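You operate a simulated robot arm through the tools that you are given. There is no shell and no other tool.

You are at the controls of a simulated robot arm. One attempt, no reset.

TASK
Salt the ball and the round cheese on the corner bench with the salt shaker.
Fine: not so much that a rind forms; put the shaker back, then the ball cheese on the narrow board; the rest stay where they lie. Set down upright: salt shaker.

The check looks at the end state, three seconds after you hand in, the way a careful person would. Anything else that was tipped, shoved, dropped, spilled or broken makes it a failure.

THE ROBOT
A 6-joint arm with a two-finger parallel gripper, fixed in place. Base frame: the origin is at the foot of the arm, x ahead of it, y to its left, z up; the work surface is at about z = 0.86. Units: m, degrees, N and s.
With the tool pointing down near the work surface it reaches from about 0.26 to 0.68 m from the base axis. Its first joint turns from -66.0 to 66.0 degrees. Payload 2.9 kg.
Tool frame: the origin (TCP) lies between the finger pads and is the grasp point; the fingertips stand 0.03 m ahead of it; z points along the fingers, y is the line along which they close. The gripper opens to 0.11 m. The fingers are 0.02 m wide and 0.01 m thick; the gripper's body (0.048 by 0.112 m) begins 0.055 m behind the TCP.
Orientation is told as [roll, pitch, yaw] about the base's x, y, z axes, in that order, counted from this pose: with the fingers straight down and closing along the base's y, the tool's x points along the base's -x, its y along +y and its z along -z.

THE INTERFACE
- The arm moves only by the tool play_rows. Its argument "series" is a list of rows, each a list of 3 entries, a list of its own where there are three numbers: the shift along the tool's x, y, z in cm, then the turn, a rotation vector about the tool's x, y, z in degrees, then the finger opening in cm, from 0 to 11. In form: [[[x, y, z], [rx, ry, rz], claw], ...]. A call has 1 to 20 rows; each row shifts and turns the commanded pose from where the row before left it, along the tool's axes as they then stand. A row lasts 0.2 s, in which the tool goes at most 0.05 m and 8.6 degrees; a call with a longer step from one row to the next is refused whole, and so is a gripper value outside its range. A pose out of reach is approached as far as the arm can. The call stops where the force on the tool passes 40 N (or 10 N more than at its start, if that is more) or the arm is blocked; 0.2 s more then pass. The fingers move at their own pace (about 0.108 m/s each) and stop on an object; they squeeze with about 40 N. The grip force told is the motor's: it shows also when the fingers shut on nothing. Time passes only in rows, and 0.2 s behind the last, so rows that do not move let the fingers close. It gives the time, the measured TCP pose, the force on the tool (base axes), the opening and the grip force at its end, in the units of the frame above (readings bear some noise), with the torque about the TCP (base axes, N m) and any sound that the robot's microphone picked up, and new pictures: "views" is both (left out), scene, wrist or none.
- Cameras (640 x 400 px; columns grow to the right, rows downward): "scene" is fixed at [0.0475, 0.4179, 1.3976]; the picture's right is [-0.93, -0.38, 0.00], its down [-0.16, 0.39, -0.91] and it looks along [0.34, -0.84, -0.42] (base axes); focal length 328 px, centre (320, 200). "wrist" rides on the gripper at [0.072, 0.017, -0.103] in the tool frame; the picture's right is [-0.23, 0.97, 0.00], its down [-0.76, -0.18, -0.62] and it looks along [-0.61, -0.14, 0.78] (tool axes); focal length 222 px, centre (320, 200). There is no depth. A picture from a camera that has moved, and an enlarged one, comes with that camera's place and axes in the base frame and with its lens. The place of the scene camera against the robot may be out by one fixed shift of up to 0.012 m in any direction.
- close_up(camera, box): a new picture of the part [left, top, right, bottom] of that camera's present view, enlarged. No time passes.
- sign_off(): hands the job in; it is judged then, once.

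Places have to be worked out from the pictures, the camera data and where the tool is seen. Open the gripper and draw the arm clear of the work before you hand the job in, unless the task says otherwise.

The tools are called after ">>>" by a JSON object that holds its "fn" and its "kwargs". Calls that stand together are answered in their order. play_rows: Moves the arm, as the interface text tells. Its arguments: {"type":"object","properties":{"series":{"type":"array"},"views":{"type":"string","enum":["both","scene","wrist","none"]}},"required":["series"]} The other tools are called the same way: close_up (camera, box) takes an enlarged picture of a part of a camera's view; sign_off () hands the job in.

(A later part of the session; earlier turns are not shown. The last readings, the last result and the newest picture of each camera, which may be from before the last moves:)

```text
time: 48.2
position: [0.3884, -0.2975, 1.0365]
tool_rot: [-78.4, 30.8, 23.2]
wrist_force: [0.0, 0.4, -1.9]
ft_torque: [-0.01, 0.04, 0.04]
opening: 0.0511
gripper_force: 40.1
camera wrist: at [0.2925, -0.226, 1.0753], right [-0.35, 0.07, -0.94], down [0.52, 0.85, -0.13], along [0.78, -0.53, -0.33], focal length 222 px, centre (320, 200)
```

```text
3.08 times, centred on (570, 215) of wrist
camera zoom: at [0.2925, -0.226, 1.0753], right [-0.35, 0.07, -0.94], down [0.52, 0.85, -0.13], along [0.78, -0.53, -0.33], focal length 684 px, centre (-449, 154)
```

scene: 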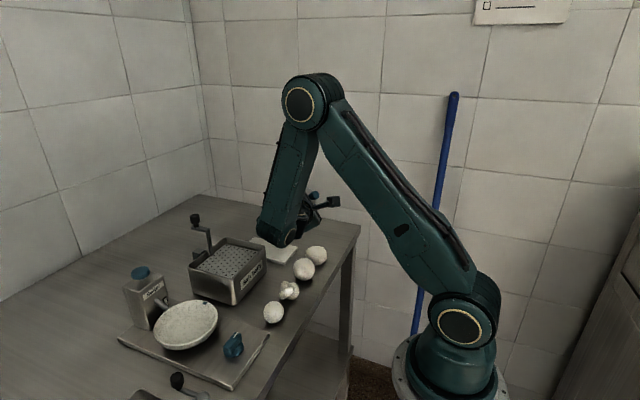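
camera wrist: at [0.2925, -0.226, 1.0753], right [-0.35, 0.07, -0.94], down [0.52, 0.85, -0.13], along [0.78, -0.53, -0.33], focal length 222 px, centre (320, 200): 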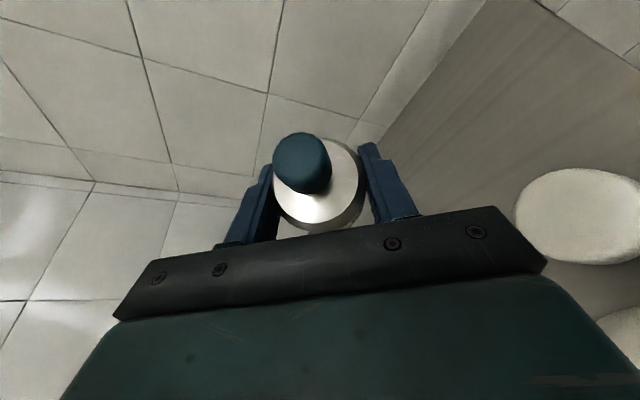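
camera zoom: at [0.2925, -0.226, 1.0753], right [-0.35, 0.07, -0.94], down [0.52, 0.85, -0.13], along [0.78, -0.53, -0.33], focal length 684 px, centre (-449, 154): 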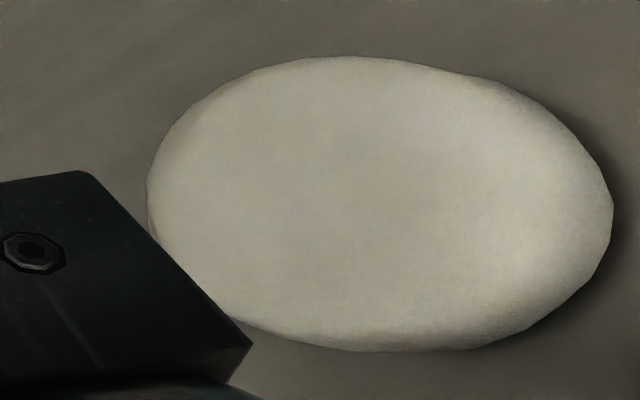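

The shaker's top is a plain metal disc without holes, so the holes may be in its base and the knob be its handle. I bring it upright again and over the round to try shaking it upright.

>>> {"fn": "play_rows", "kwargs": {"series": [[[0, 0, 0], [-6.41, -3.9, 0], 4.2], [[0, 0, 0], [-6.41, -3.9, 0], 4.2], [[0, 0, 0], [-6.41, -3.9, 0], 4.2], [[0, 0, 0], [-6.41, -3.9, 0], 4.2], [[0, 0, 0], [0, 0, -8.38], 4.2], [[0, 0, 0], [0, 0, -8.38], 4.2], [[0, 0, 0], [0, 0, -8.38], 4.2], [[0, 0, 0], [0, 0, -8.38], 4.2], [[0, 0, 0], [0, 0, -8.38], 4.2], [[0, 0, 0], [0, 0, -8.38], 4.2], [[0, 0, 0], [0, 0, -8.38], 4.2], [[-2.29, 1.53, 0.12], [0, 0, 0], 4.2], [[-2.29, 1.53, 0.12], [0, 0, 0], 4.2], [[0, 0, 0], [0, 0, 0], 4.2]]}}

>>> {"fn": "close_up", "kwargs": {"camera": "scene", "box": [270, 180, 350, 290]}}

```text
time: 51.2
position: [0.3499, -0.2808, 0.9983]
tool_rot: [-0.4, 49.9, 106.9]
wrist_force: [0.0, -0.4, -1.4]
ft_torque: [0.01, -0.03, 0.01]
opening: 0.0513
gripper_force: 40.3
camera wrist: at [0.3245, -0.2551, 1.119], right [-0.97, -0.15, -0.18], down [-0.12, 0.98, -0.18], along [0.2, -0.15, -0.97], focal length 222 px, centre (320, 200)
```

scene: 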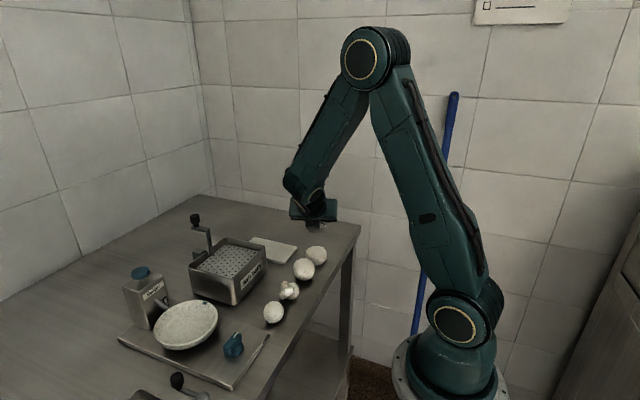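
wrist: 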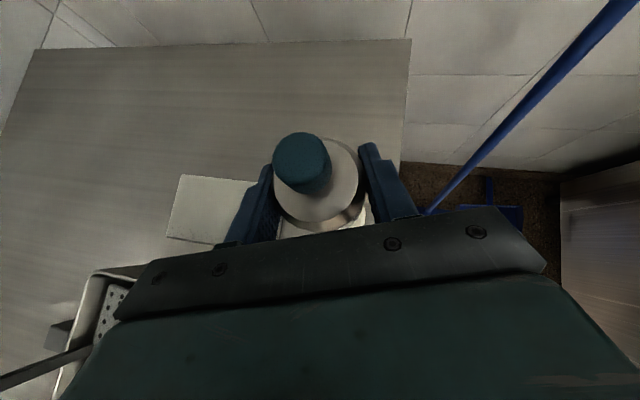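

```text
3.64 times, centred on (310, 235) of scene
camera zoom: at [0.0475, 0.4179, 1.3976], right [-0.93, -0.38, 0.0], down [-0.16, 0.39, -0.91], along [0.34, -0.84, -0.42], focal length 1191 px, centre (356, 73)
```

zoom: 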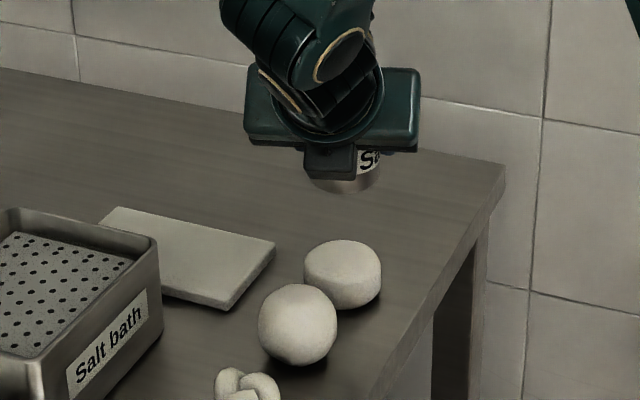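

Upright above the round now (bottom ≈7 cm above it). I lower 3.3 cm and give two 3 cm up-down shakes.

>>> {"fn": "play_rows", "kwargs": {"series": [[[-1.26, 0, 1.06], [0, 0, 0], 4.2], [[-1.26, 0, 1.06], [0, 0, 0], 4.2], [[2.3, 0, -1.93], [0, 0, 0], 4.2], [[-2.3, 0, 1.93], [0, 0, 0], 4.2], [[2.3, 0, -1.93], [0, 0, 0], 4.2], [[-2.3, 0, 1.93], [0, 0, 0], 4.2]], "views": "scene"}}

>>> {"fn": "close_up", "kwargs": {"camera": "scene", "box": [298, 238, 338, 273]}}

```text
time: 52.6
position: [0.3506, -0.2817, 0.9658]
tool_rot: [-0.5, 49.9, 106.8]
wrist_force: [0.1, -1.0, -1.5]
ft_torque: [0.0, -0.03, -0.02]
opening: 0.0511
gripper_force: 39.8
```

scene: 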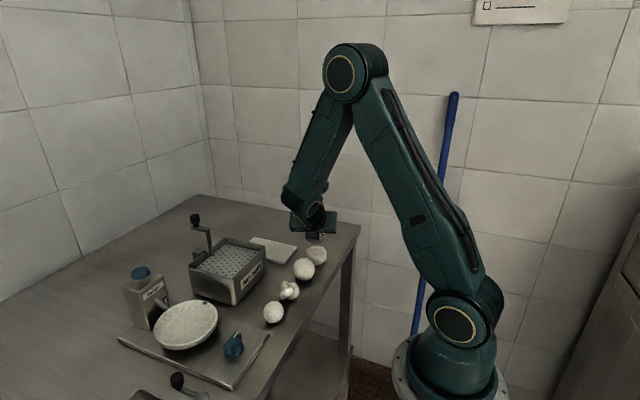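

```text
11.43 times, centred on (318, 256) of scene
camera zoom: at [0.0475, 0.4179, 1.3976], right [-0.93, -0.38, 0.0], down [-0.16, 0.39, -0.91], along [0.34, -0.84, -0.42], focal length 3744 px, centre (343, -434)
```

zoom: 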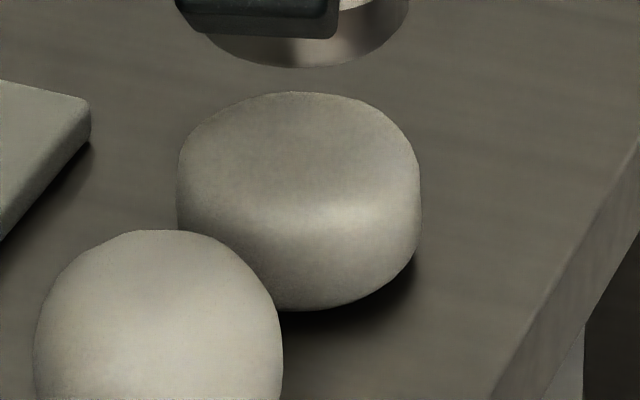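

The round's top looks darker, probably shadow. I lift 8 cm and compare.

>>> {"fn": "play_rows", "kwargs": {"series": [[[3.06, 0, -2.57], [0, 0, 0], 4.2], [[3.06, 0, -2.57], [0, 0, 0], 4.2], [[0, 0, 0], [0, 0, 0], 4.2]], "views": "scene"}}

>>> {"fn": "close_up", "kwargs": {"camera": "scene", "box": [298, 238, 338, 273]}}

>>> {"fn": "close_up", "kwargs": {"camera": "scene", "box": [305, 205, 335, 235]}}

```text
time: 53.4
position: [0.3502, -0.2792, 1.0447]
tool_rot: [-0.5, 50.0, 106.9]
wrist_force: [-0.3, 0.8, -0.9]
ft_torque: [0.02, -0.02, -0.03]
opening: 0.0513
gripper_force: 39.9
```

scene: 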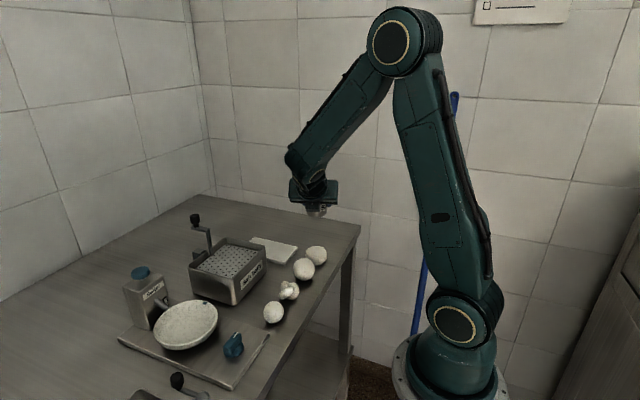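

```text
11.43 times, centred on (318, 256) of scene
camera zoom: at [0.0475, 0.4179, 1.3976], right [-0.93, -0.38, 0.0], down [-0.16, 0.39, -0.91], along [0.34, -0.84, -0.42], focal length 3744 px, centre (343, -434)
```

zoom: 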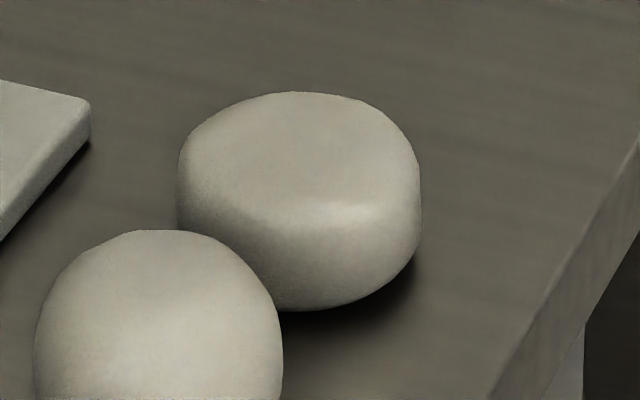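

```text
13.33 times, centred on (320, 220) of scene
camera zoom: at [0.0475, 0.4179, 1.3976], right [-0.93, -0.38, 0.0], down [-0.16, 0.39, -0.91], along [0.34, -0.84, -0.42], focal length 4368 px, centre (320, -67)
```

zoom: 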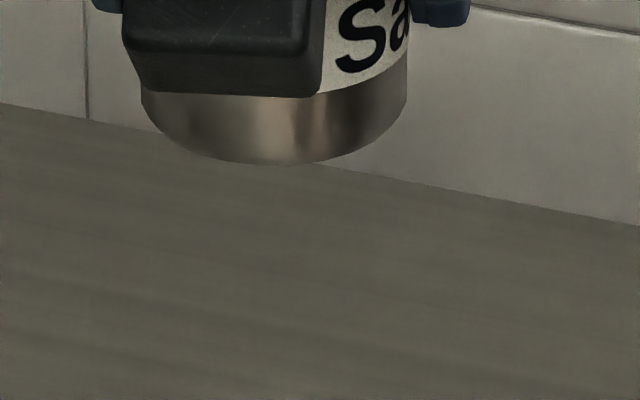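

No grains from upright shaking either, so inversion beyond ~140° is most likely needed, which this slanted grip can't give. I take the shaker back over its spot to set it down and regrip it with a nearly level tool from the robot side.

>>> {"fn": "play_rows", "kwargs": {"series": [[[1.11, -1.53, 2.45], [0, 0, 0], 4.2], [[1.11, -1.53, 2.45], [0, 0, 0], 4.2], [[1.11, -1.53, 2.45], [0, 0, 0], 4.2], [[1.11, -1.53, 2.44], [0, 0, 0], 4.2], [[0, 0, 0], [0, 0, 0], 4.2]]}}

```text
time: 54.6
position: [0.4406, -0.3615, 1.0156]
tool_rot: [-0.4, 49.9, 106.9]
wrist_force: [0.8, 0.3, -2.1]
ft_torque: [0.01, -0.01, 0.02]
opening: 0.0512
gripper_force: 39.8
camera wrist: at [0.4141, -0.3381, 1.1377], right [-0.97, -0.15, -0.18], down [-0.12, 0.98, -0.18], along [0.2, -0.15, -0.97], focal length 222 px, centre (320, 200)
```

scene: 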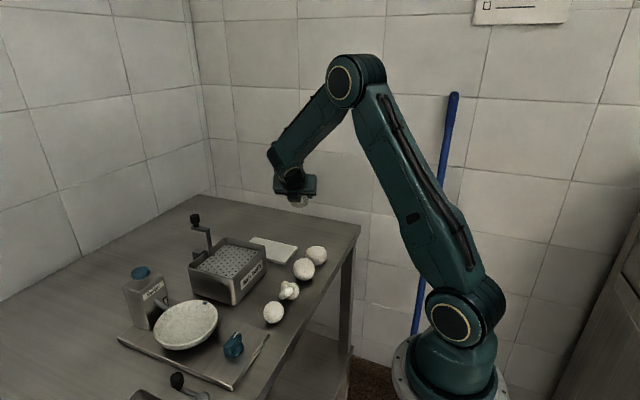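
wrist: 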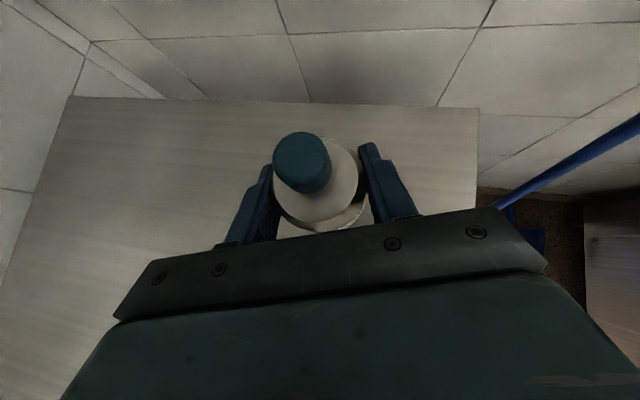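

At the spot above its place. I lower it 11.5 cm, slowing down at the end.

>>> {"fn": "play_rows", "kwargs": {"series": [[[-2.3, 0, 1.93], [0, 0, 0], 4.2], [[-2.3, 0, 1.93], [0, 0, 0], 4.2], [[-2.3, 0, 1.93], [0, 0, 0], 4.2], [[-1.15, 0, 0.96], [0, 0, 0], 4.2], [[-0.77, 0, 0.64], [0, 0, 0], 4.2], [[0, 0, 0], [0, 0, 0], 4.2]], "views": "scene"}}

>>> {"fn": "close_up", "kwargs": {"camera": "scene", "box": [270, 210, 340, 270]}}

```text
time: 56.0
position: [0.441, -0.3613, 0.9015]
tool_rot: [-0.4, 49.9, 106.9]
wrist_force: [-0.4, 0.5, -2.3]
ft_torque: [0.05, -0.04, 0.02]
opening: 0.0513
gripper_force: 39.7
```

scene: 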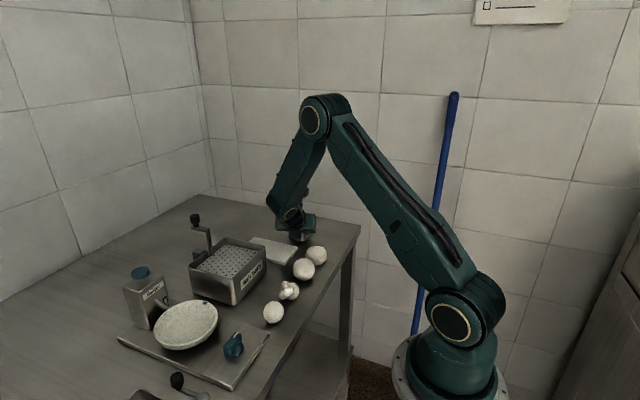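

```text
6.67 times, centred on (305, 240) of scene
camera zoom: at [0.0475, 0.4179, 1.3976], right [-0.93, -0.38, 0.0], down [-0.16, 0.39, -0.91], along [0.34, -0.84, -0.42], focal length 2184 px, centre (420, -67)
```

zoom: 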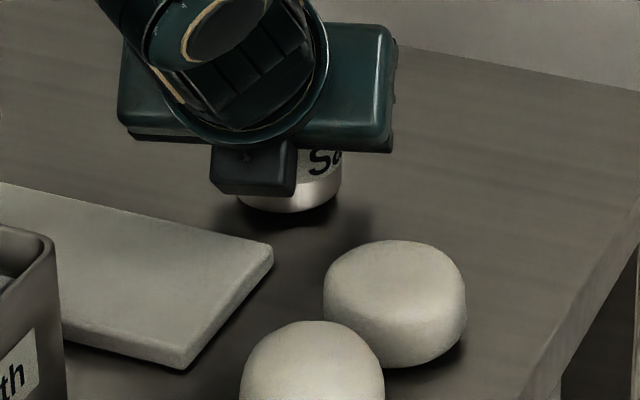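

About 6 mm left; I lower in small steps until it touches.

>>> {"fn": "play_rows", "kwargs": {"series": [[[-0.3, 0, 0.26], [0, 0, 0], 4.2], [[-0.12, 0, 0.1], [0, 0, 0], 4.2], [[0, 0, 0], [0, 0, 0], 4.2]], "views": "none"}}

```text
time: 56.8
position: [0.4416, -0.361, 0.8984]
tool_rot: [-0.6, 50.1, 106.7]
wrist_force: [-2.2, 2.4, 10.4]
ft_torque: [0.19, 0.31, -0.03]
opening: 0.0512
gripper_force: 40.0
```

Contact felt (about 10 N up). I open the fingers and back straight out along the tool axis.

>>> {"fn": "play_rows", "kwargs": {"series": [[[0, 0, 0], [0, 0, 0], 6], [[0, 0, 0], [0, 0, 0], 8], [[0, 0, 0], [0, 0, 0], 9], [[0, 0, 0], [0, 0, 0], 9], [[0, 0, -2], [0, 0, 0], 9], [[0, 0, -3], [0, 0, 0], 9], [[0, 0, -3], [0, 0, 0], 9], [[0, 0, -3], [0, 0, 0], 9]]}}

```text
time: 58.6
position: [0.415, -0.2806, 0.9687]
tool_rot: [-0.4, 49.8, 106.9]
wrist_force: [0.9, -0.2, -0.5]
ft_torque: [0.03, -0.02, 0.0]
opening: 0.0899
gripper_force: 0.1
camera wrist: at [0.3894, -0.2556, 1.0897], right [-0.97, -0.15, -0.18], down [-0.12, 0.98, -0.18], along [0.2, -0.16, -0.97], focal length 222 px, centre (320, 200)
```

scene: 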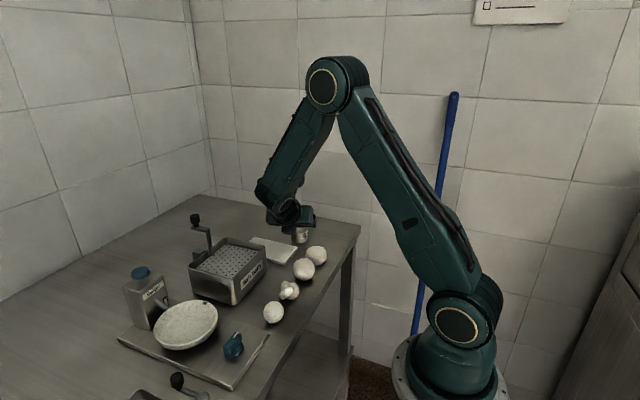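
wrist: 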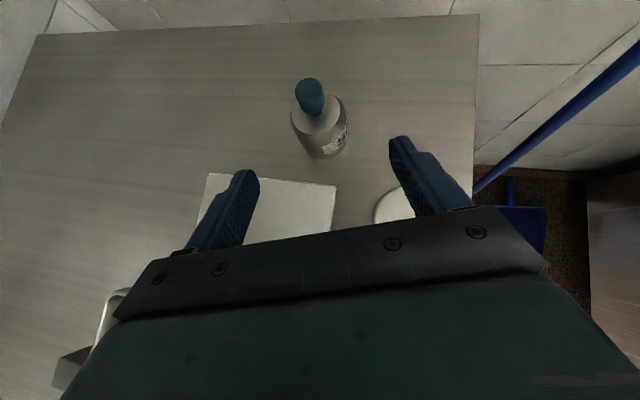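

The shaker stands upright at its place. I check it and the round close up for any grains.

>>> {"fn": "close_up", "kwargs": {"camera": "wrist", "box": [270, 65, 370, 165]}}

>>> {"fn": "close_up", "kwargs": {"camera": "scene", "box": [285, 215, 335, 270]}}

```text
4.00 times, centred on (320, 115) of wrist
camera zoom: at [0.3894, -0.2556, 1.0897], right [-0.97, -0.15, -0.18], down [-0.12, 0.98, -0.18], along [0.2, -0.16, -0.97], focal length 888 px, centre (320, 540)
```

zoom: 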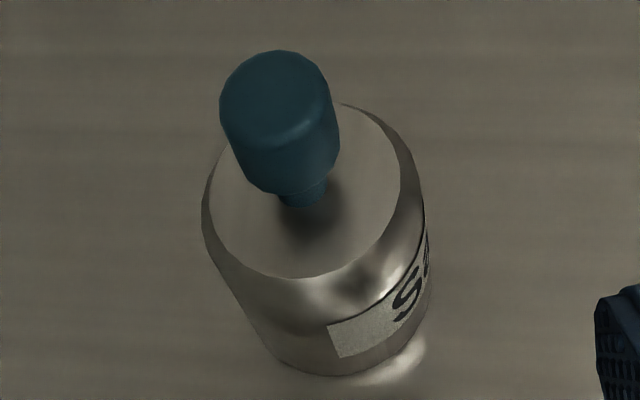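

```text
7.27 times, centred on (310, 242) of scene
camera zoom: at [0.0475, 0.4179, 1.3976], right [-0.93, -0.38, 0.0], down [-0.16, 0.39, -0.91], along [0.34, -0.84, -0.42], focal length 2382 px, centre (393, -109)
```

zoom: 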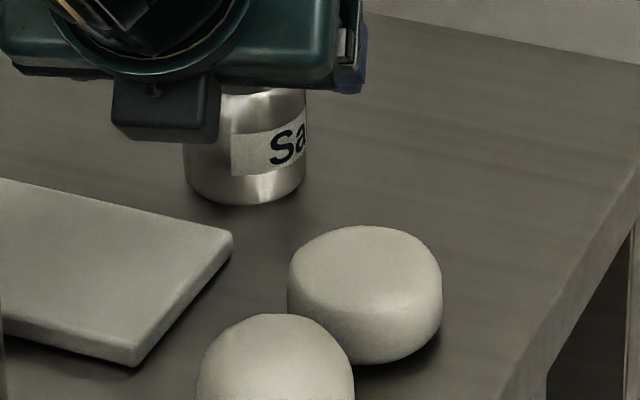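

No grains anywhere. Now I raise, level the tool to pointing down, and start turning the yaw the long way round (through 0 toward -165°) so that the next grip can come from the robot side with the camera on top.

>>> {"fn": "play_rows", "kwargs": {"series": [[[3.32, 0, -2.79], [0, 0, 0], 9], [[3.32, 0, -2.79], [0, 0, 0], 9], [[3.32, 0, -2.79], [0, 0, 0], 9], [[0, 0, 0], [0, -8.3, 0], 9], [[0, 0, 0], [0, -8.3, 0], 9], [[0, 0, 0], [0, -8.3, 0], 9], [[0, 0, 0], [0, -8.3, 0], 9], [[0, 0, 0], [0, -8.3, 0], 9], [[0, 0, 0], [0, -8.3, 0], 9], [[0, 0, 0], [0, 0, 8.5], 9], [[0, 0, 0], [0, 0, 8.5], 9], [[0, 0, 0], [0, 0, 8.5], 9], [[0, 0, 0], [0, 0, 8.5], 9], [[0, 0, 0], [0, 0, 8.5], 9], [[0, 0, 0], [0, 0, 8.5], 9], [[0, 0, 0], [0, 0, 8.5], 9], [[0, 0, 0], [0, 0, 8.5], 9], [[0, 0, 0], [0, 0, 8.5], 9], [[0, 0, 0], [0, 0, 8.5], 9], [[0, 0, 0], [0, 0, 8.5], 9]], "views": "none"}}

```text
time: 62.8
position: [0.4159, -0.2802, 1.0971]
tool_rot: [0.0, -0.4, 13.4]
wrist_force: [0.2, -0.7, 0.1]
ft_torque: [-0.02, 0.0, -0.02]
opening: 0.0899
gripper_force: 0.1
```

Yaw 13°. I turn on to about -157°.

>>> {"fn": "play_rows", "kwargs": {"series": [[[0, 0, 0], [0, 0, 8.5], 9], [[0, 0, 0], [0, 0, 8.5], 9], [[0, 0, 0], [0, 0, 8.5], 9], [[0, 0, 0], [0, 0, 8.5], 9], [[0, 0, 0], [0, 0, 8.5], 9], [[0, 0, 0], [0, 0, 8.5], 9], [[0, 0, 0], [0, 0, 8.5], 9], [[0, 0, 0], [0, 0, 8.5], 9], [[0, 0, 0], [0, 0, 8.5], 9], [[0, 0, 0], [0, 0, 8.5], 9], [[0, 0, 0], [0, 0, 8.5], 9], [[0, 0, 0], [0, 0, 8.5], 9], [[0, 0, 0], [0, 0, 8.5], 9], [[0, 0, 0], [0, 0, 8.5], 9], [[0, 0, 0], [0, 0, 8.5], 9], [[0, 0, 0], [0, 0, 8.5], 9], [[0, 0, 0], [0, 0, 8.5], 9], [[0, 0, 0], [0, 0, 8.5], 9], [[0, 0, 0], [0, 0, 8.5], 9], [[0, 0, 0], [0, 0, 8.5], 9]], "views": "wrist"}}

```text
time: 67.0
position: [0.4161, -0.2807, 1.097]
tool_rot: [0.1, 0.2, -156.5]
wrist_force: [0.8, 0.3, -1.1]
ft_torque: [0.0, 0.0, 0.01]
opening: 0.0901
gripper_force: 0.1
camera wrist: at [0.4887, -0.2683, 1.1997], right [0.18, -0.98, 0.0], down [-0.77, -0.14, 0.62], along [-0.61, -0.11, -0.79], focal length 222 px, centre (320, 200)
```

wrist: 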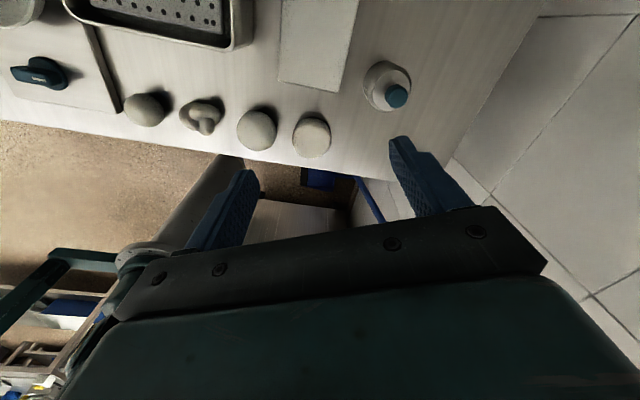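

Yaw -156.5. One more turn to -165, then I move above the shaker at z≈1.15 and tilt the tool 78° so it points along (+x, slightly +y) from the robot side.

>>> {"fn": "play_rows", "kwargs": {"series": [[[0, 0, 0], [0, 0, 8.5], 9], [[0.1, 2.83, -1.67], [0, 0, 0], 9], [[0.1, 2.83, -1.67], [0, 0, 0], 9], [[0.1, 2.83, -1.67], [0, 0, 0], 9], [[0, 0, 0], [0, 7.8, 0], 9], [[0, 0, 0], [0, 7.8, 0], 9], [[0, 0, 0], [0, 7.8, 0], 9], [[0, 0, 0], [0, 7.8, 0], 9], [[0, 0, 0], [0, 7.8, 0], 9]]}}

```text
time: 69.0
position: [0.4392, -0.3682, 1.1458]
tool_rot: [1.4, 35.7, -164.1]
wrist_force: [0.1, 1.0, 0.1]
ft_torque: [0.02, 0.0, 0.04]
opening: 0.0899
gripper_force: 0.1
out of reach, approached as far as the arm can: row 5
camera wrist: at [0.4421, -0.3822, 1.2717], right [0.08, -0.99, -0.11], down [-0.99, -0.08, 0.06], along [-0.07, 0.11, -0.99], focal length 222 px, centre (320, 200)
```

scene: 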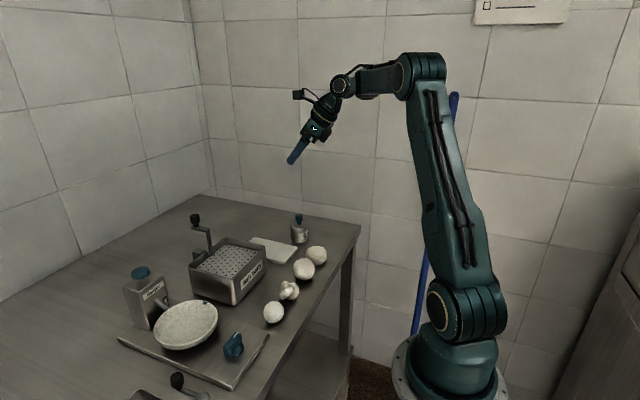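
wrist: 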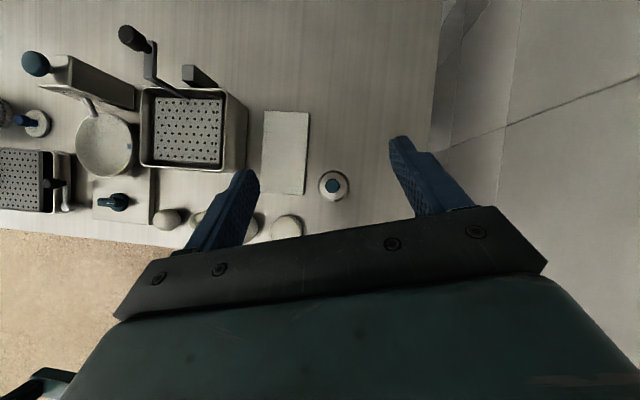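

One step fell slightly short but the rest worked (tilt 35.7°). I continue tilting by about 23° and check.

>>> {"fn": "play_rows", "kwargs": {"series": [[[0, 0, 0], [0, 7.8, 0], 9], [[0, 0, 0], [0, 7.8, 0], 9], [[0, 0, 0], [0, 7.8, 0], 9]], "views": "scene"}}

```text
time: 69.8
position: [0.4402, -0.3674, 1.1459]
tool_rot: [2.5, 59.1, -162.8]
wrist_force: [-1.0, 0.5, -0.4]
ft_torque: [-0.02, 0.0, 0.03]
opening: 0.0901
gripper_force: 0.1
```

scene: 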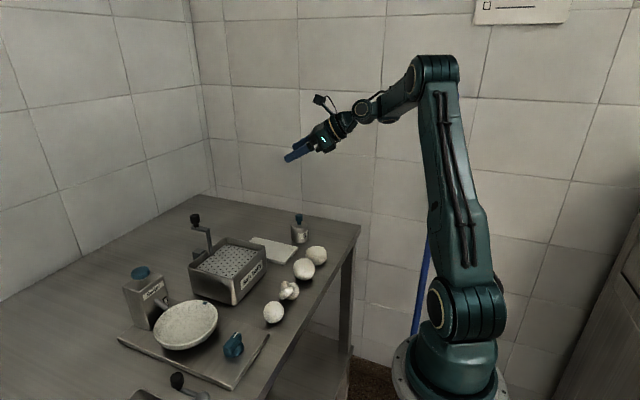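

Tilt 59°, heading az≈14°. I finish the tilt to 78° and correct a 1.5° roll error.

>>> {"fn": "play_rows", "kwargs": {"series": [[[0, 0, 0], [0, 0, 1.5], 9], [[0, 0, 0], [0, 7.8, 0], 9], [[0, 0, 0], [0, 7.8, 0], 9], [[0, 0, 0], [0, 3.3, 0], 9], [[0, 0, 0], [0, 0, 0], 9]]}}

```text
time: 71.0
position: [0.4568, -0.3582, 1.1459]
tool_rot: [-0.3, 78.0, -165.9]
wrist_force: [0.3, 0.0, 0.2]
ft_torque: [-0.02, 0.0, 0.01]
opening: 0.09
gripper_force: 0.1
out of reach, approached as far as the arm can: row 2, 3, 4
camera wrist: at [0.3784, -0.3968, 1.2374], right [0.2, -0.95, -0.22], down [-0.79, -0.02, -0.61], along [0.58, 0.3, -0.76], focal length 222 px, centre (320, 200)
```

scene: 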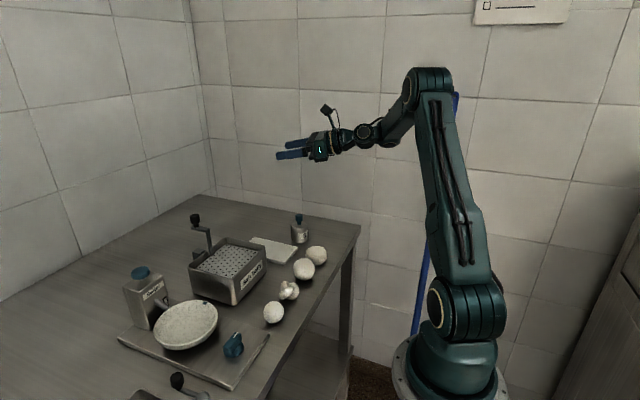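
wrist: 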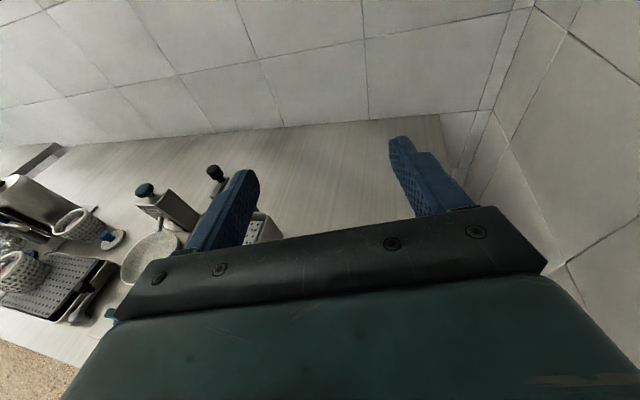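

At az≈14° the base joint seems at its end (TCP pushed to (0.457,-0.358)). I turn the heading to ≈7°, ease the tilt to 74° and move over the shaker's axis at (0.441,-0.362).

>>> {"fn": "play_rows", "kwargs": {"series": [[[0, 0, 0], [-6.85, 0, 1.46], 9], [[0, 0, 0], [0, -4, 0], 9], [[-1.6, 0.06, -0.1], [0, 0, 0], 9], [[-1.6, 0.06, -0.1], [0, 0, 0], 9], [[-1.6, 0.06, -0.1], [0, 0, 0], 9], [[0, 0, 0], [0, 0, 0], 9]]}}

```text
time: 72.4
position: [0.4439, -0.3606, 1.1003]
tool_rot: [-0.1, 73.9, -172.8]
wrist_force: [0.0, -0.4, 0.0]
ft_torque: [0.02, -0.02, 0.01]
opening: 0.0898
gripper_force: 0.0
out of reach, approached as far as the arm can: row 5
camera wrist: at [0.3681, -0.3884, 1.1969], right [0.06, -0.97, -0.22], down [-0.83, 0.07, -0.56], along [0.56, 0.22, -0.8], focal length 222 px, centre (320, 200)
```

scene: 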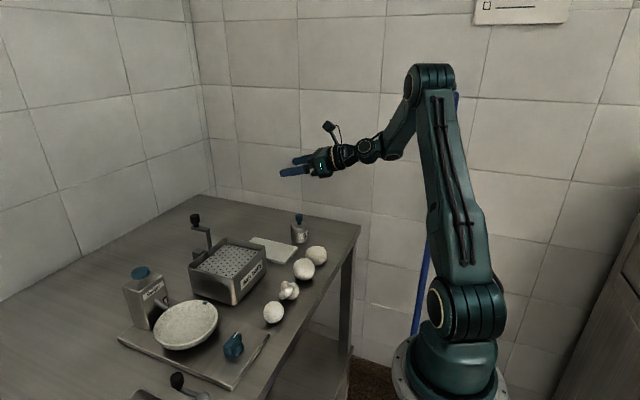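
wrist: 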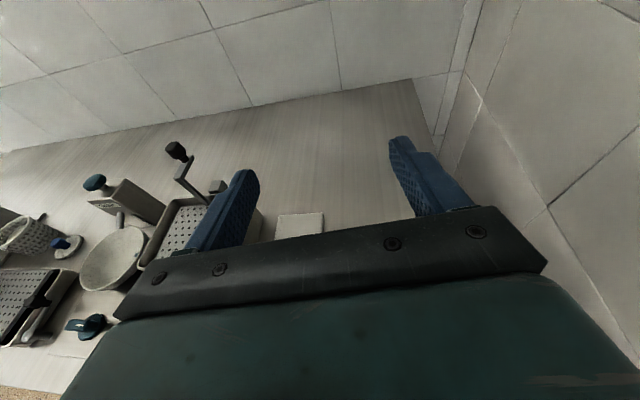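

TCP (0.444,-0.361), heading 7°, tilt 74°, essentially over the shaker. I descend 12 cm with open fingers and check alignment.

>>> {"fn": "play_rows", "kwargs": {"series": [[[-3.84, 0, 1.11], [0, 0, 0], 9], [[-3.84, 0, 1.11], [0, 0, 0], 9], [[-3.84, 0, 1.11], [0, 0, 0], 9], [[0, 0, 0], [0, 0, 0], 9]]}}

>>> {"fn": "close_up", "kwargs": {"camera": "scene", "box": [270, 180, 360, 280]}}

```text
time: 73.4
position: [0.4447, -0.3604, 0.9806]
tool_rot: [0.0, 73.9, -172.6]
wrist_force: [-0.4, 0.1, 0.6]
ft_torque: [0.01, 0.0, -0.03]
opening: 0.0898
gripper_force: 0.0
camera wrist: at [0.3691, -0.389, 1.0774], right [0.06, -0.97, -0.22], down [-0.83, 0.07, -0.56], along [0.56, 0.22, -0.8], focal length 222 px, centre (320, 200)
```

scene: 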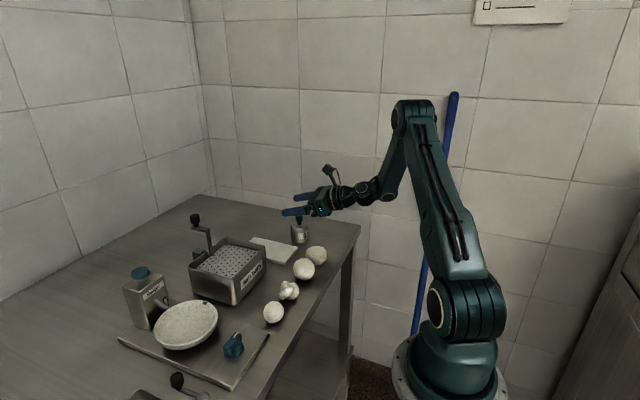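
wrist: 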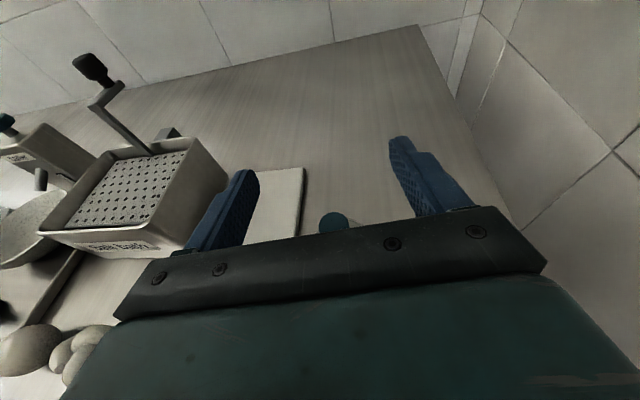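

```text
4.00 times, centred on (315, 230) of scene
camera zoom: at [0.0475, 0.4179, 1.3976], right [-0.93, -0.38, 0.0], down [-0.16, 0.39, -0.91], along [0.34, -0.84, -0.42], focal length 1310 px, centre (340, 80)
```

zoom: 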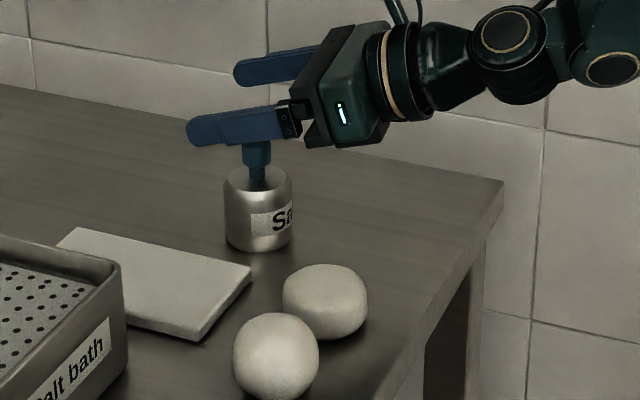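

Well aligned. I descend 6.5 cm more and check the clearance to the round.

>>> {"fn": "play_rows", "kwargs": {"series": [[[-3.84, 0, 1.11], [0, 0, 0], 9], [[-2.4, 0, 0.69], [0, 0, 0], 9], [[0, 0, 0], [0, 0, 0], 9]]}}

>>> {"fn": "close_up", "kwargs": {"camera": "scene", "box": [270, 190, 360, 280]}}

>>> {"fn": "close_up", "kwargs": {"camera": "wrist", "box": [220, 110, 460, 260]}}

```text
time: 74.2
position: [0.4461, -0.3622, 0.9148]
tool_rot: [-0.1, 73.9, -172.7]
wrist_force: [0.2, -0.2, 0.5]
ft_torque: [0.01, -0.03, -0.01]
opening: 0.0901
gripper_force: 0.0
camera wrist: at [0.3698, -0.3894, 1.0132], right [0.06, -0.97, -0.22], down [-0.83, 0.07, -0.56], along [0.56, 0.22, -0.8], focal length 222 px, centre (320, 200)
```

scene: 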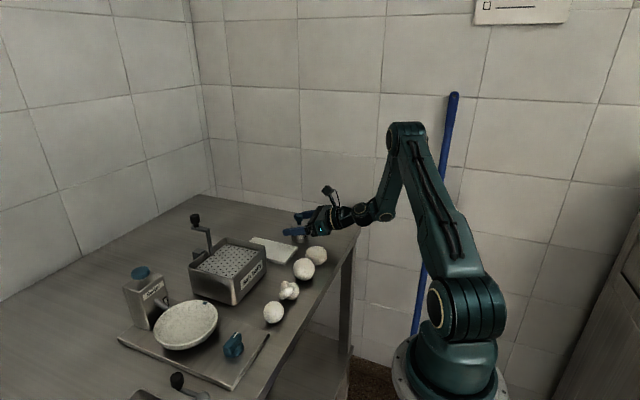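
wrist: 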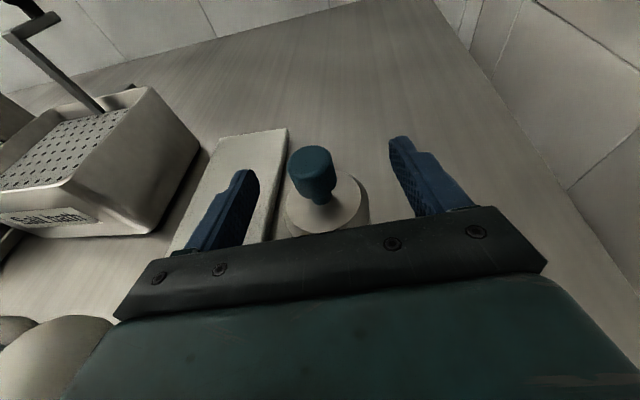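

```text
4.44 times, centred on (315, 235) of scene
camera zoom: at [0.0475, 0.4179, 1.3976], right [-0.93, -0.38, 0.0], down [-0.16, 0.39, -0.91], along [0.34, -0.84, -0.42], focal length 1456 px, centre (342, 44)
```

zoom: 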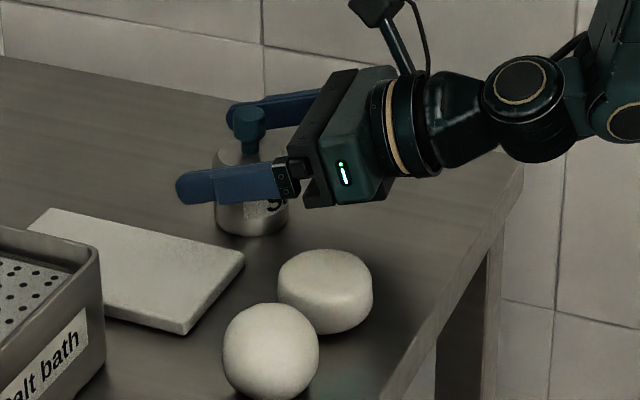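

```text
2.67 times, centred on (340, 185) of wrist
camera zoom: at [0.3698, -0.3894, 1.0132], right [0.06, -0.97, -0.22], down [-0.83, 0.07, -0.56], along [0.56, 0.22, -0.8], focal length 592 px, centre (267, 240)
```

zoom: 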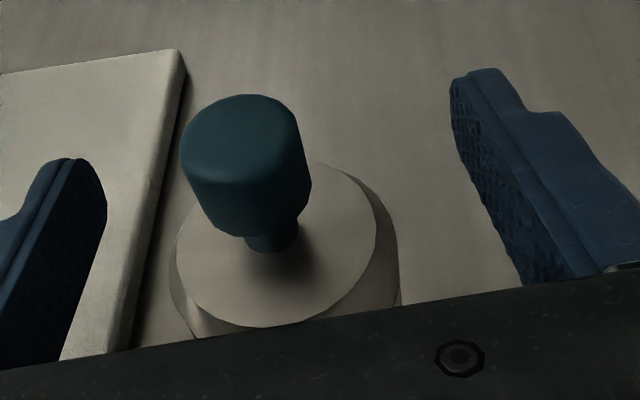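

Aligned, but the left finger is near the board's edge, so I narrow the opening to 7 cm, then lower the last 1.8 cm.

>>> {"fn": "play_rows", "kwargs": {"series": [[[0, 0, 0], [0, 0, 0], 7.2], [[0, 0, 0], [0, 0, 0], 7.2], [[-0.96, 0, 0.28], [0, 0, 0], 7.2], [[-0.77, 0, 0.22], [0, 0, 0], 7.2], [[0, 0, 0], [0, 0, 0], 7.2]]}}

>>> {"fn": "close_up", "kwargs": {"camera": "scene", "box": [280, 200, 350, 270]}}

```text
time: 75.4
position: [0.4452, -0.3609, 0.8981]
tool_rot: [-0.2, 73.7, -172.7]
wrist_force: [-0.1, -0.6, 0.4]
ft_torque: [0.0, -0.01, -0.02]
opening: 0.0719
gripper_force: 0.1
camera wrist: at [0.3696, -0.3887, 0.9949], right [0.06, -0.97, -0.22], down [-0.83, 0.07, -0.56], along [0.56, 0.21, -0.8], focal length 222 px, centre (320, 200)
```

scene: 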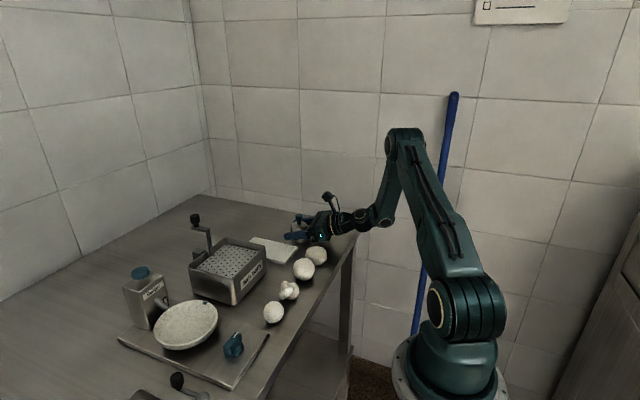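
wrist: 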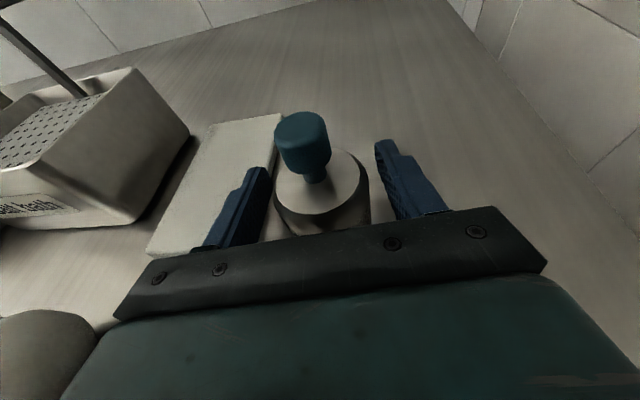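

```text
5.71 times, centred on (315, 235) of scene
camera zoom: at [0.0475, 0.4179, 1.3976], right [-0.93, -0.38, 0.0], down [-0.16, 0.39, -0.91], along [0.34, -0.84, -0.42], focal length 1872 px, centre (349, 0)
```

zoom: 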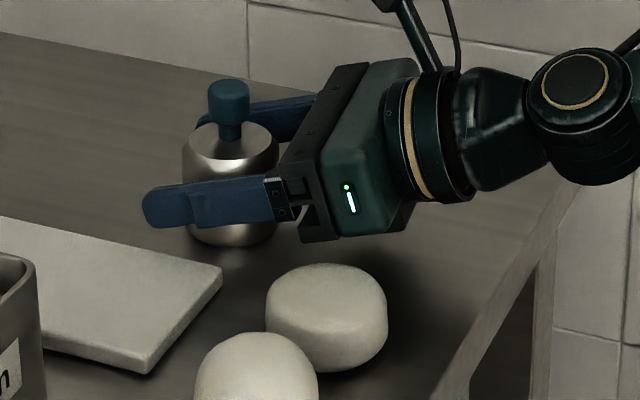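

Centred. I lower 4 mm more for a better hold on the body and close.

>>> {"fn": "play_rows", "kwargs": {"series": [[[-0.38, 0, 0.11], [0, 0, 0], 7.2], [[0, 0, 0], [0, 0, 0], 6], [[0, 0, 0], [0, 0, 0], 5], [[0, 0, 0], [0, 0, 0], 4.2], [[0, 0, 0], [0, 0, 0], 4.2], [[0, 0, 0], [0, 0, 0], 4.2]]}}

```text
time: 76.8
position: [0.4459, -0.3621, 0.8927]
tool_rot: [-0.1, 74.0, -172.8]
wrist_force: [0.2, -1.0, 1.7]
ft_torque: [0.02, 0.02, -0.02]
opening: 0.0503
gripper_force: 40.1
camera wrist: at [0.3695, -0.3886, 0.9911], right [0.06, -0.97, -0.22], down [-0.83, 0.07, -0.56], along [0.56, 0.21, -0.8], focal length 222 px, centre (320, 200)
```

scene: 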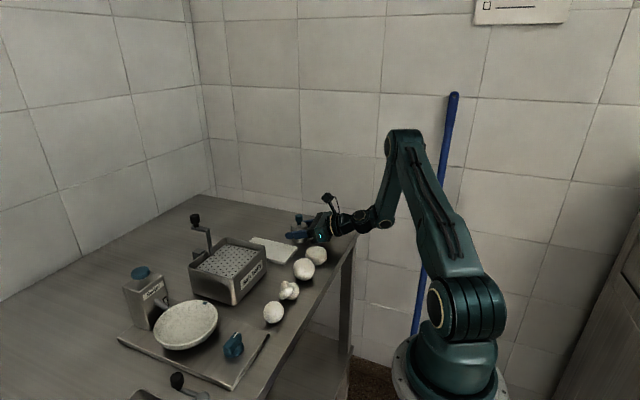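
wrist: 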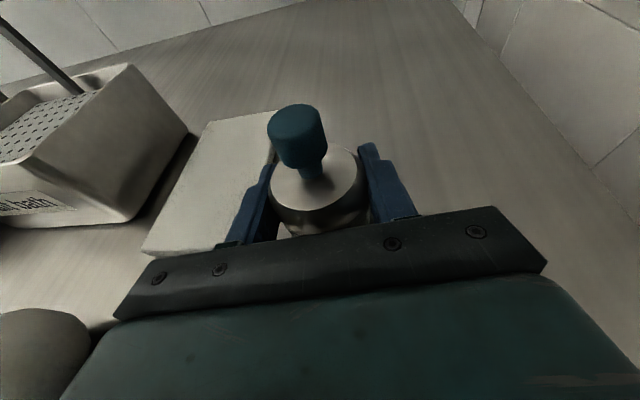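

Gripped (5.03 cm, 40 N). I lift straight up, gently first, to z≈1.08.

>>> {"fn": "play_rows", "kwargs": {"series": [[[0.96, 0, -0.28], [0, 0, 0], 4.2], [[1.92, 0, -0.55], [0, 0, 0], 4.2], [[3.84, 0, -1.1], [0, 0, 0], 4.2], [[3.84, 0, -1.1], [0, 0, 0], 4.2], [[3.84, 0, -1.1], [0, 0, 0], 4.2], [[3.84, 0, -1.1], [0, 0, 0], 4.2], [[0, 0, 0], [0, 0, 0], 4.2]]}}

```text
time: 78.4
position: [0.4463, -0.3611, 1.0843]
tool_rot: [-0.3, 73.9, -172.8]
wrist_force: [0.7, 0.2, -2.2]
ft_torque: [-0.01, -0.02, 0.03]
opening: 0.0508
gripper_force: 39.4
camera wrist: at [0.3694, -0.3885, 1.1808], right [0.06, -0.97, -0.22], down [-0.83, 0.07, -0.56], along [0.56, 0.22, -0.8], focal length 222 px, centre (320, 200)
```

scene: 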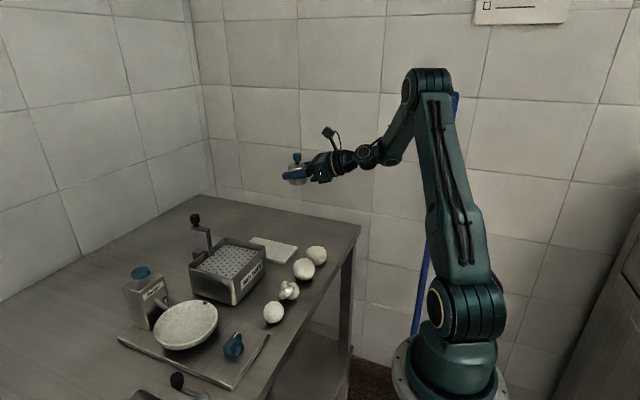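
wrist: 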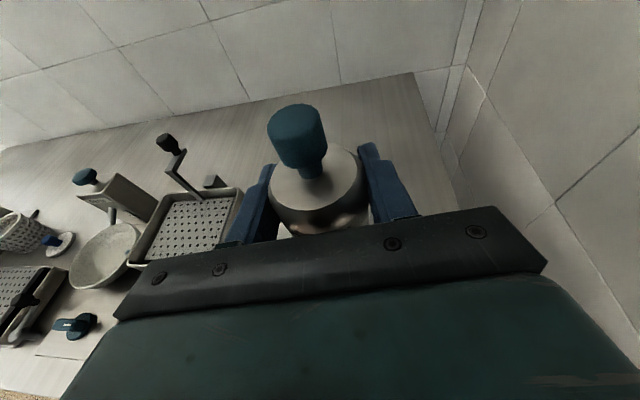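

Now I swing the tool heading from +7° toward -73° about the vertical (shaker stays upright), first 32°.

>>> {"fn": "play_rows", "kwargs": {"series": [[[0, 0, 0], [-7.69, 0, 2.22], 4.2], [[0, 0, 0], [-7.69, 0, 2.22], 4.2], [[0, 0, 0], [-7.69, 0, 2.22], 4.2], [[0, 0, 0], [-7.69, 0, 2.22], 4.2]], "views": "scene"}}

```text
time: 79.4
position: [0.4458, -0.3612, 1.0847]
tool_rot: [-0.1, 73.8, 155.2]
wrist_force: [-0.9, -0.2, -1.5]
ft_torque: [0.04, 0.01, -0.01]
opening: 0.0506
gripper_force: 39.7
```

scene: 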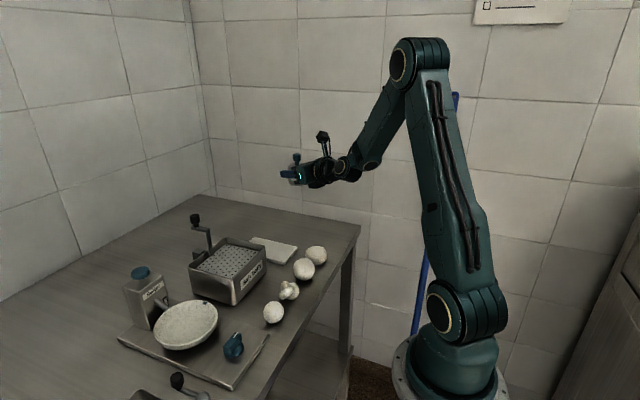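

Works smoothly (heading -25°). I swing on 48° to -73°.

>>> {"fn": "play_rows", "kwargs": {"series": [[[0, 0, 0], [-7.69, 0, 2.22], 4.2], [[0, 0, 0], [-7.69, 0, 2.22], 4.2], [[0, 0, 0], [-7.69, 0, 2.22], 4.2], [[0, 0, 0], [-7.69, 0, 2.22], 4.2], [[0, 0, 0], [-7.69, 0, 2.22], 4.2], [[0, 0, 0], [-7.69, 0, 2.22], 4.2]]}}

```text
time: 80.8
position: [0.4399, -0.366, 1.0809]
tool_rot: [0.4, 73.9, 144.2]
wrist_force: [-0.7, 0.3, -1.0]
ft_torque: [-0.02, 0.02, -0.02]
opening: 0.0506
gripper_force: 40.2
out of reach, approached as far as the arm can: row 2, 3, 4, 5, 6
camera wrist: at [0.3655, -0.3339, 1.1791], right [-0.63, -0.75, -0.22], down [-0.55, 0.62, -0.56], along [0.55, -0.23, -0.8], focal length 222 px, centre (320, 200)
```

scene: 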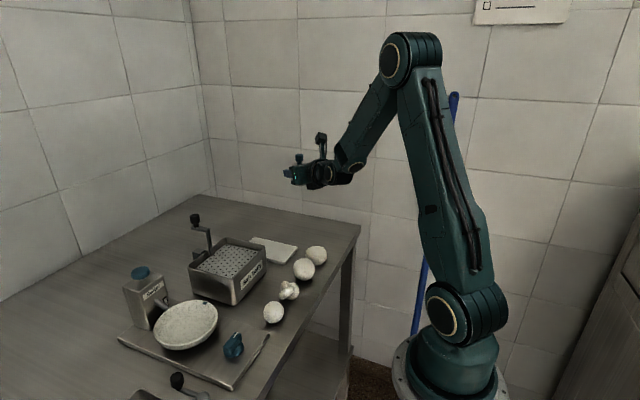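
wrist: 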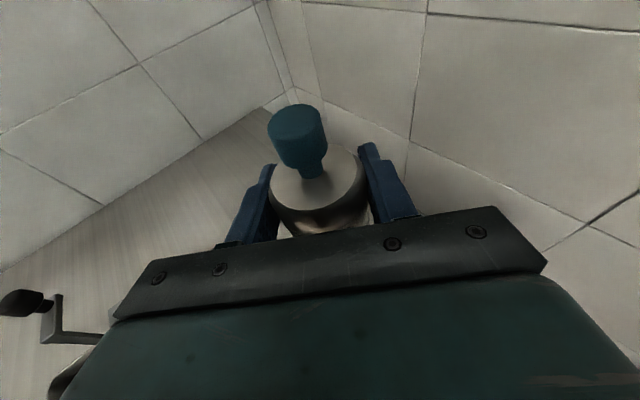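

The wrist's fourth axis hits its end when the heading crosses the arm plane. So I swing back to +4°, raise a bit, and will go around via the tool-down posture (the shaker then leans at most 74°).

>>> {"fn": "play_rows", "kwargs": {"series": [[[2, 0, 1.0], [7.69, 0, -2.22], 4.2], [[2, 0, 1.0], [7.69, 0, -2.22], 4.2], [[2, 0, 0], [7.69, 0, -2.22], 4.2], [[0, 0, 0], [7.69, 0, -2.22], 4.2], [[0, 0, 0], [7.69, 0, -2.22], 4.2], [[0, 0, 0], [0, 0, 0], 4.2]], "views": "scene"}}

```text
time: 82.2
position: [0.4686, -0.3858, 1.134]
tool_rot: [0.5, 74.0, -175.7]
wrist_force: [0.3, 0.1, -1.7]
ft_torque: [-0.02, -0.03, 0.0]
opening: 0.0505
gripper_force: 39.5
```

scene: 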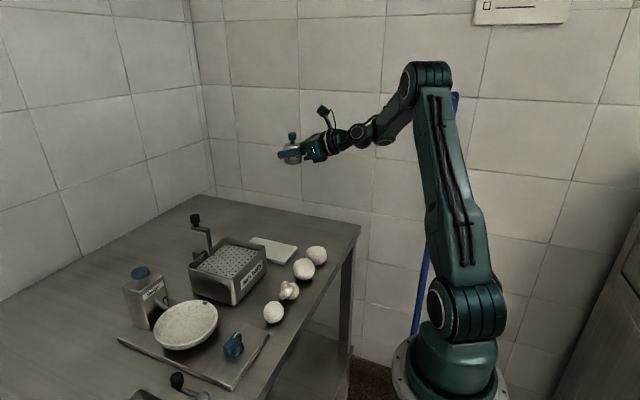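

Now I untilt to tool-down (shaker leaning 74°) well above the bench.

>>> {"fn": "play_rows", "kwargs": {"series": [[[0, 0, 0], [0, -8.2, 0], 4.2], [[0, 0, 0], [0, -8.2, 0], 4.2], [[0, 0, 0], [0, -8.2, 0], 4.2], [[0, 0, 0], [0, -8.2, 0], 4.2], [[0, 0, 0], [0, -8.2, 0], 4.2], [[0, 0, 0], [0, -8.2, 0], 4.2], [[0, 0, 0], [0, -8.2, 0], 4.2], [[0, 0, 0], [0, -8.2, 0], 4.2], [[0, 0, 0], [0, -8.2, 0], 4.2]], "views": "scene"}}

```text
time: 84.2
position: [0.4614, -0.3929, 1.132]
tool_rot: [1.7, 1.3, -175.9]
wrist_force: [-0.3, -0.1, -1.8]
ft_torque: [0.0, -0.01, -0.01]
opening: 0.0505
gripper_force: 40.0
out of reach, approached as far as the arm can: row 8, 9
```

scene: 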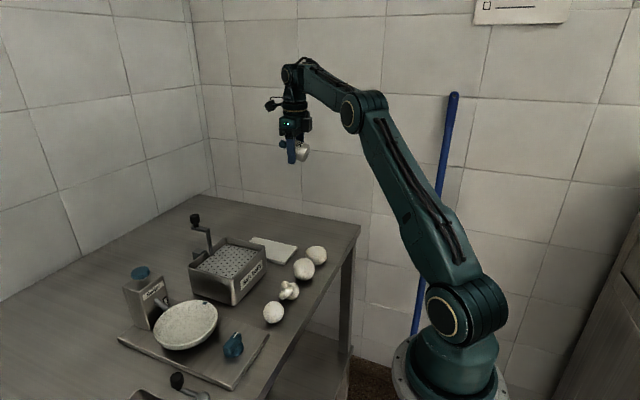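

The shaker's base is partly visible in the scene view now; I zoom in on it.

>>> {"fn": "close_up", "kwargs": {"camera": "scene", "box": [275, 130, 325, 175]}}

```text
8.89 times, centred on (300, 152) of scene
camera zoom: at [0.0475, 0.4179, 1.3976], right [-0.93, -0.38, 0.0], down [-0.16, 0.39, -0.91], along [0.34, -0.84, -0.42], focal length 2912 px, centre (498, 622)
```

zoom: 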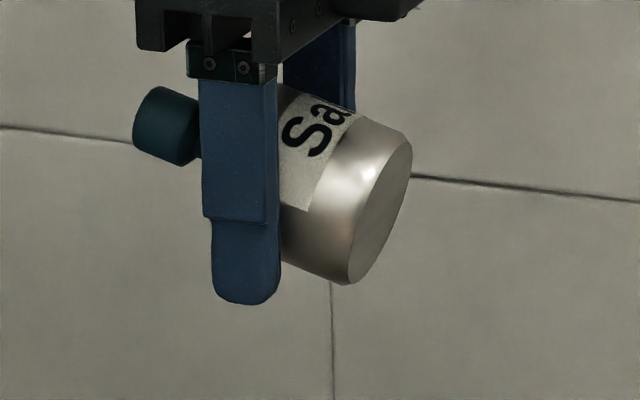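

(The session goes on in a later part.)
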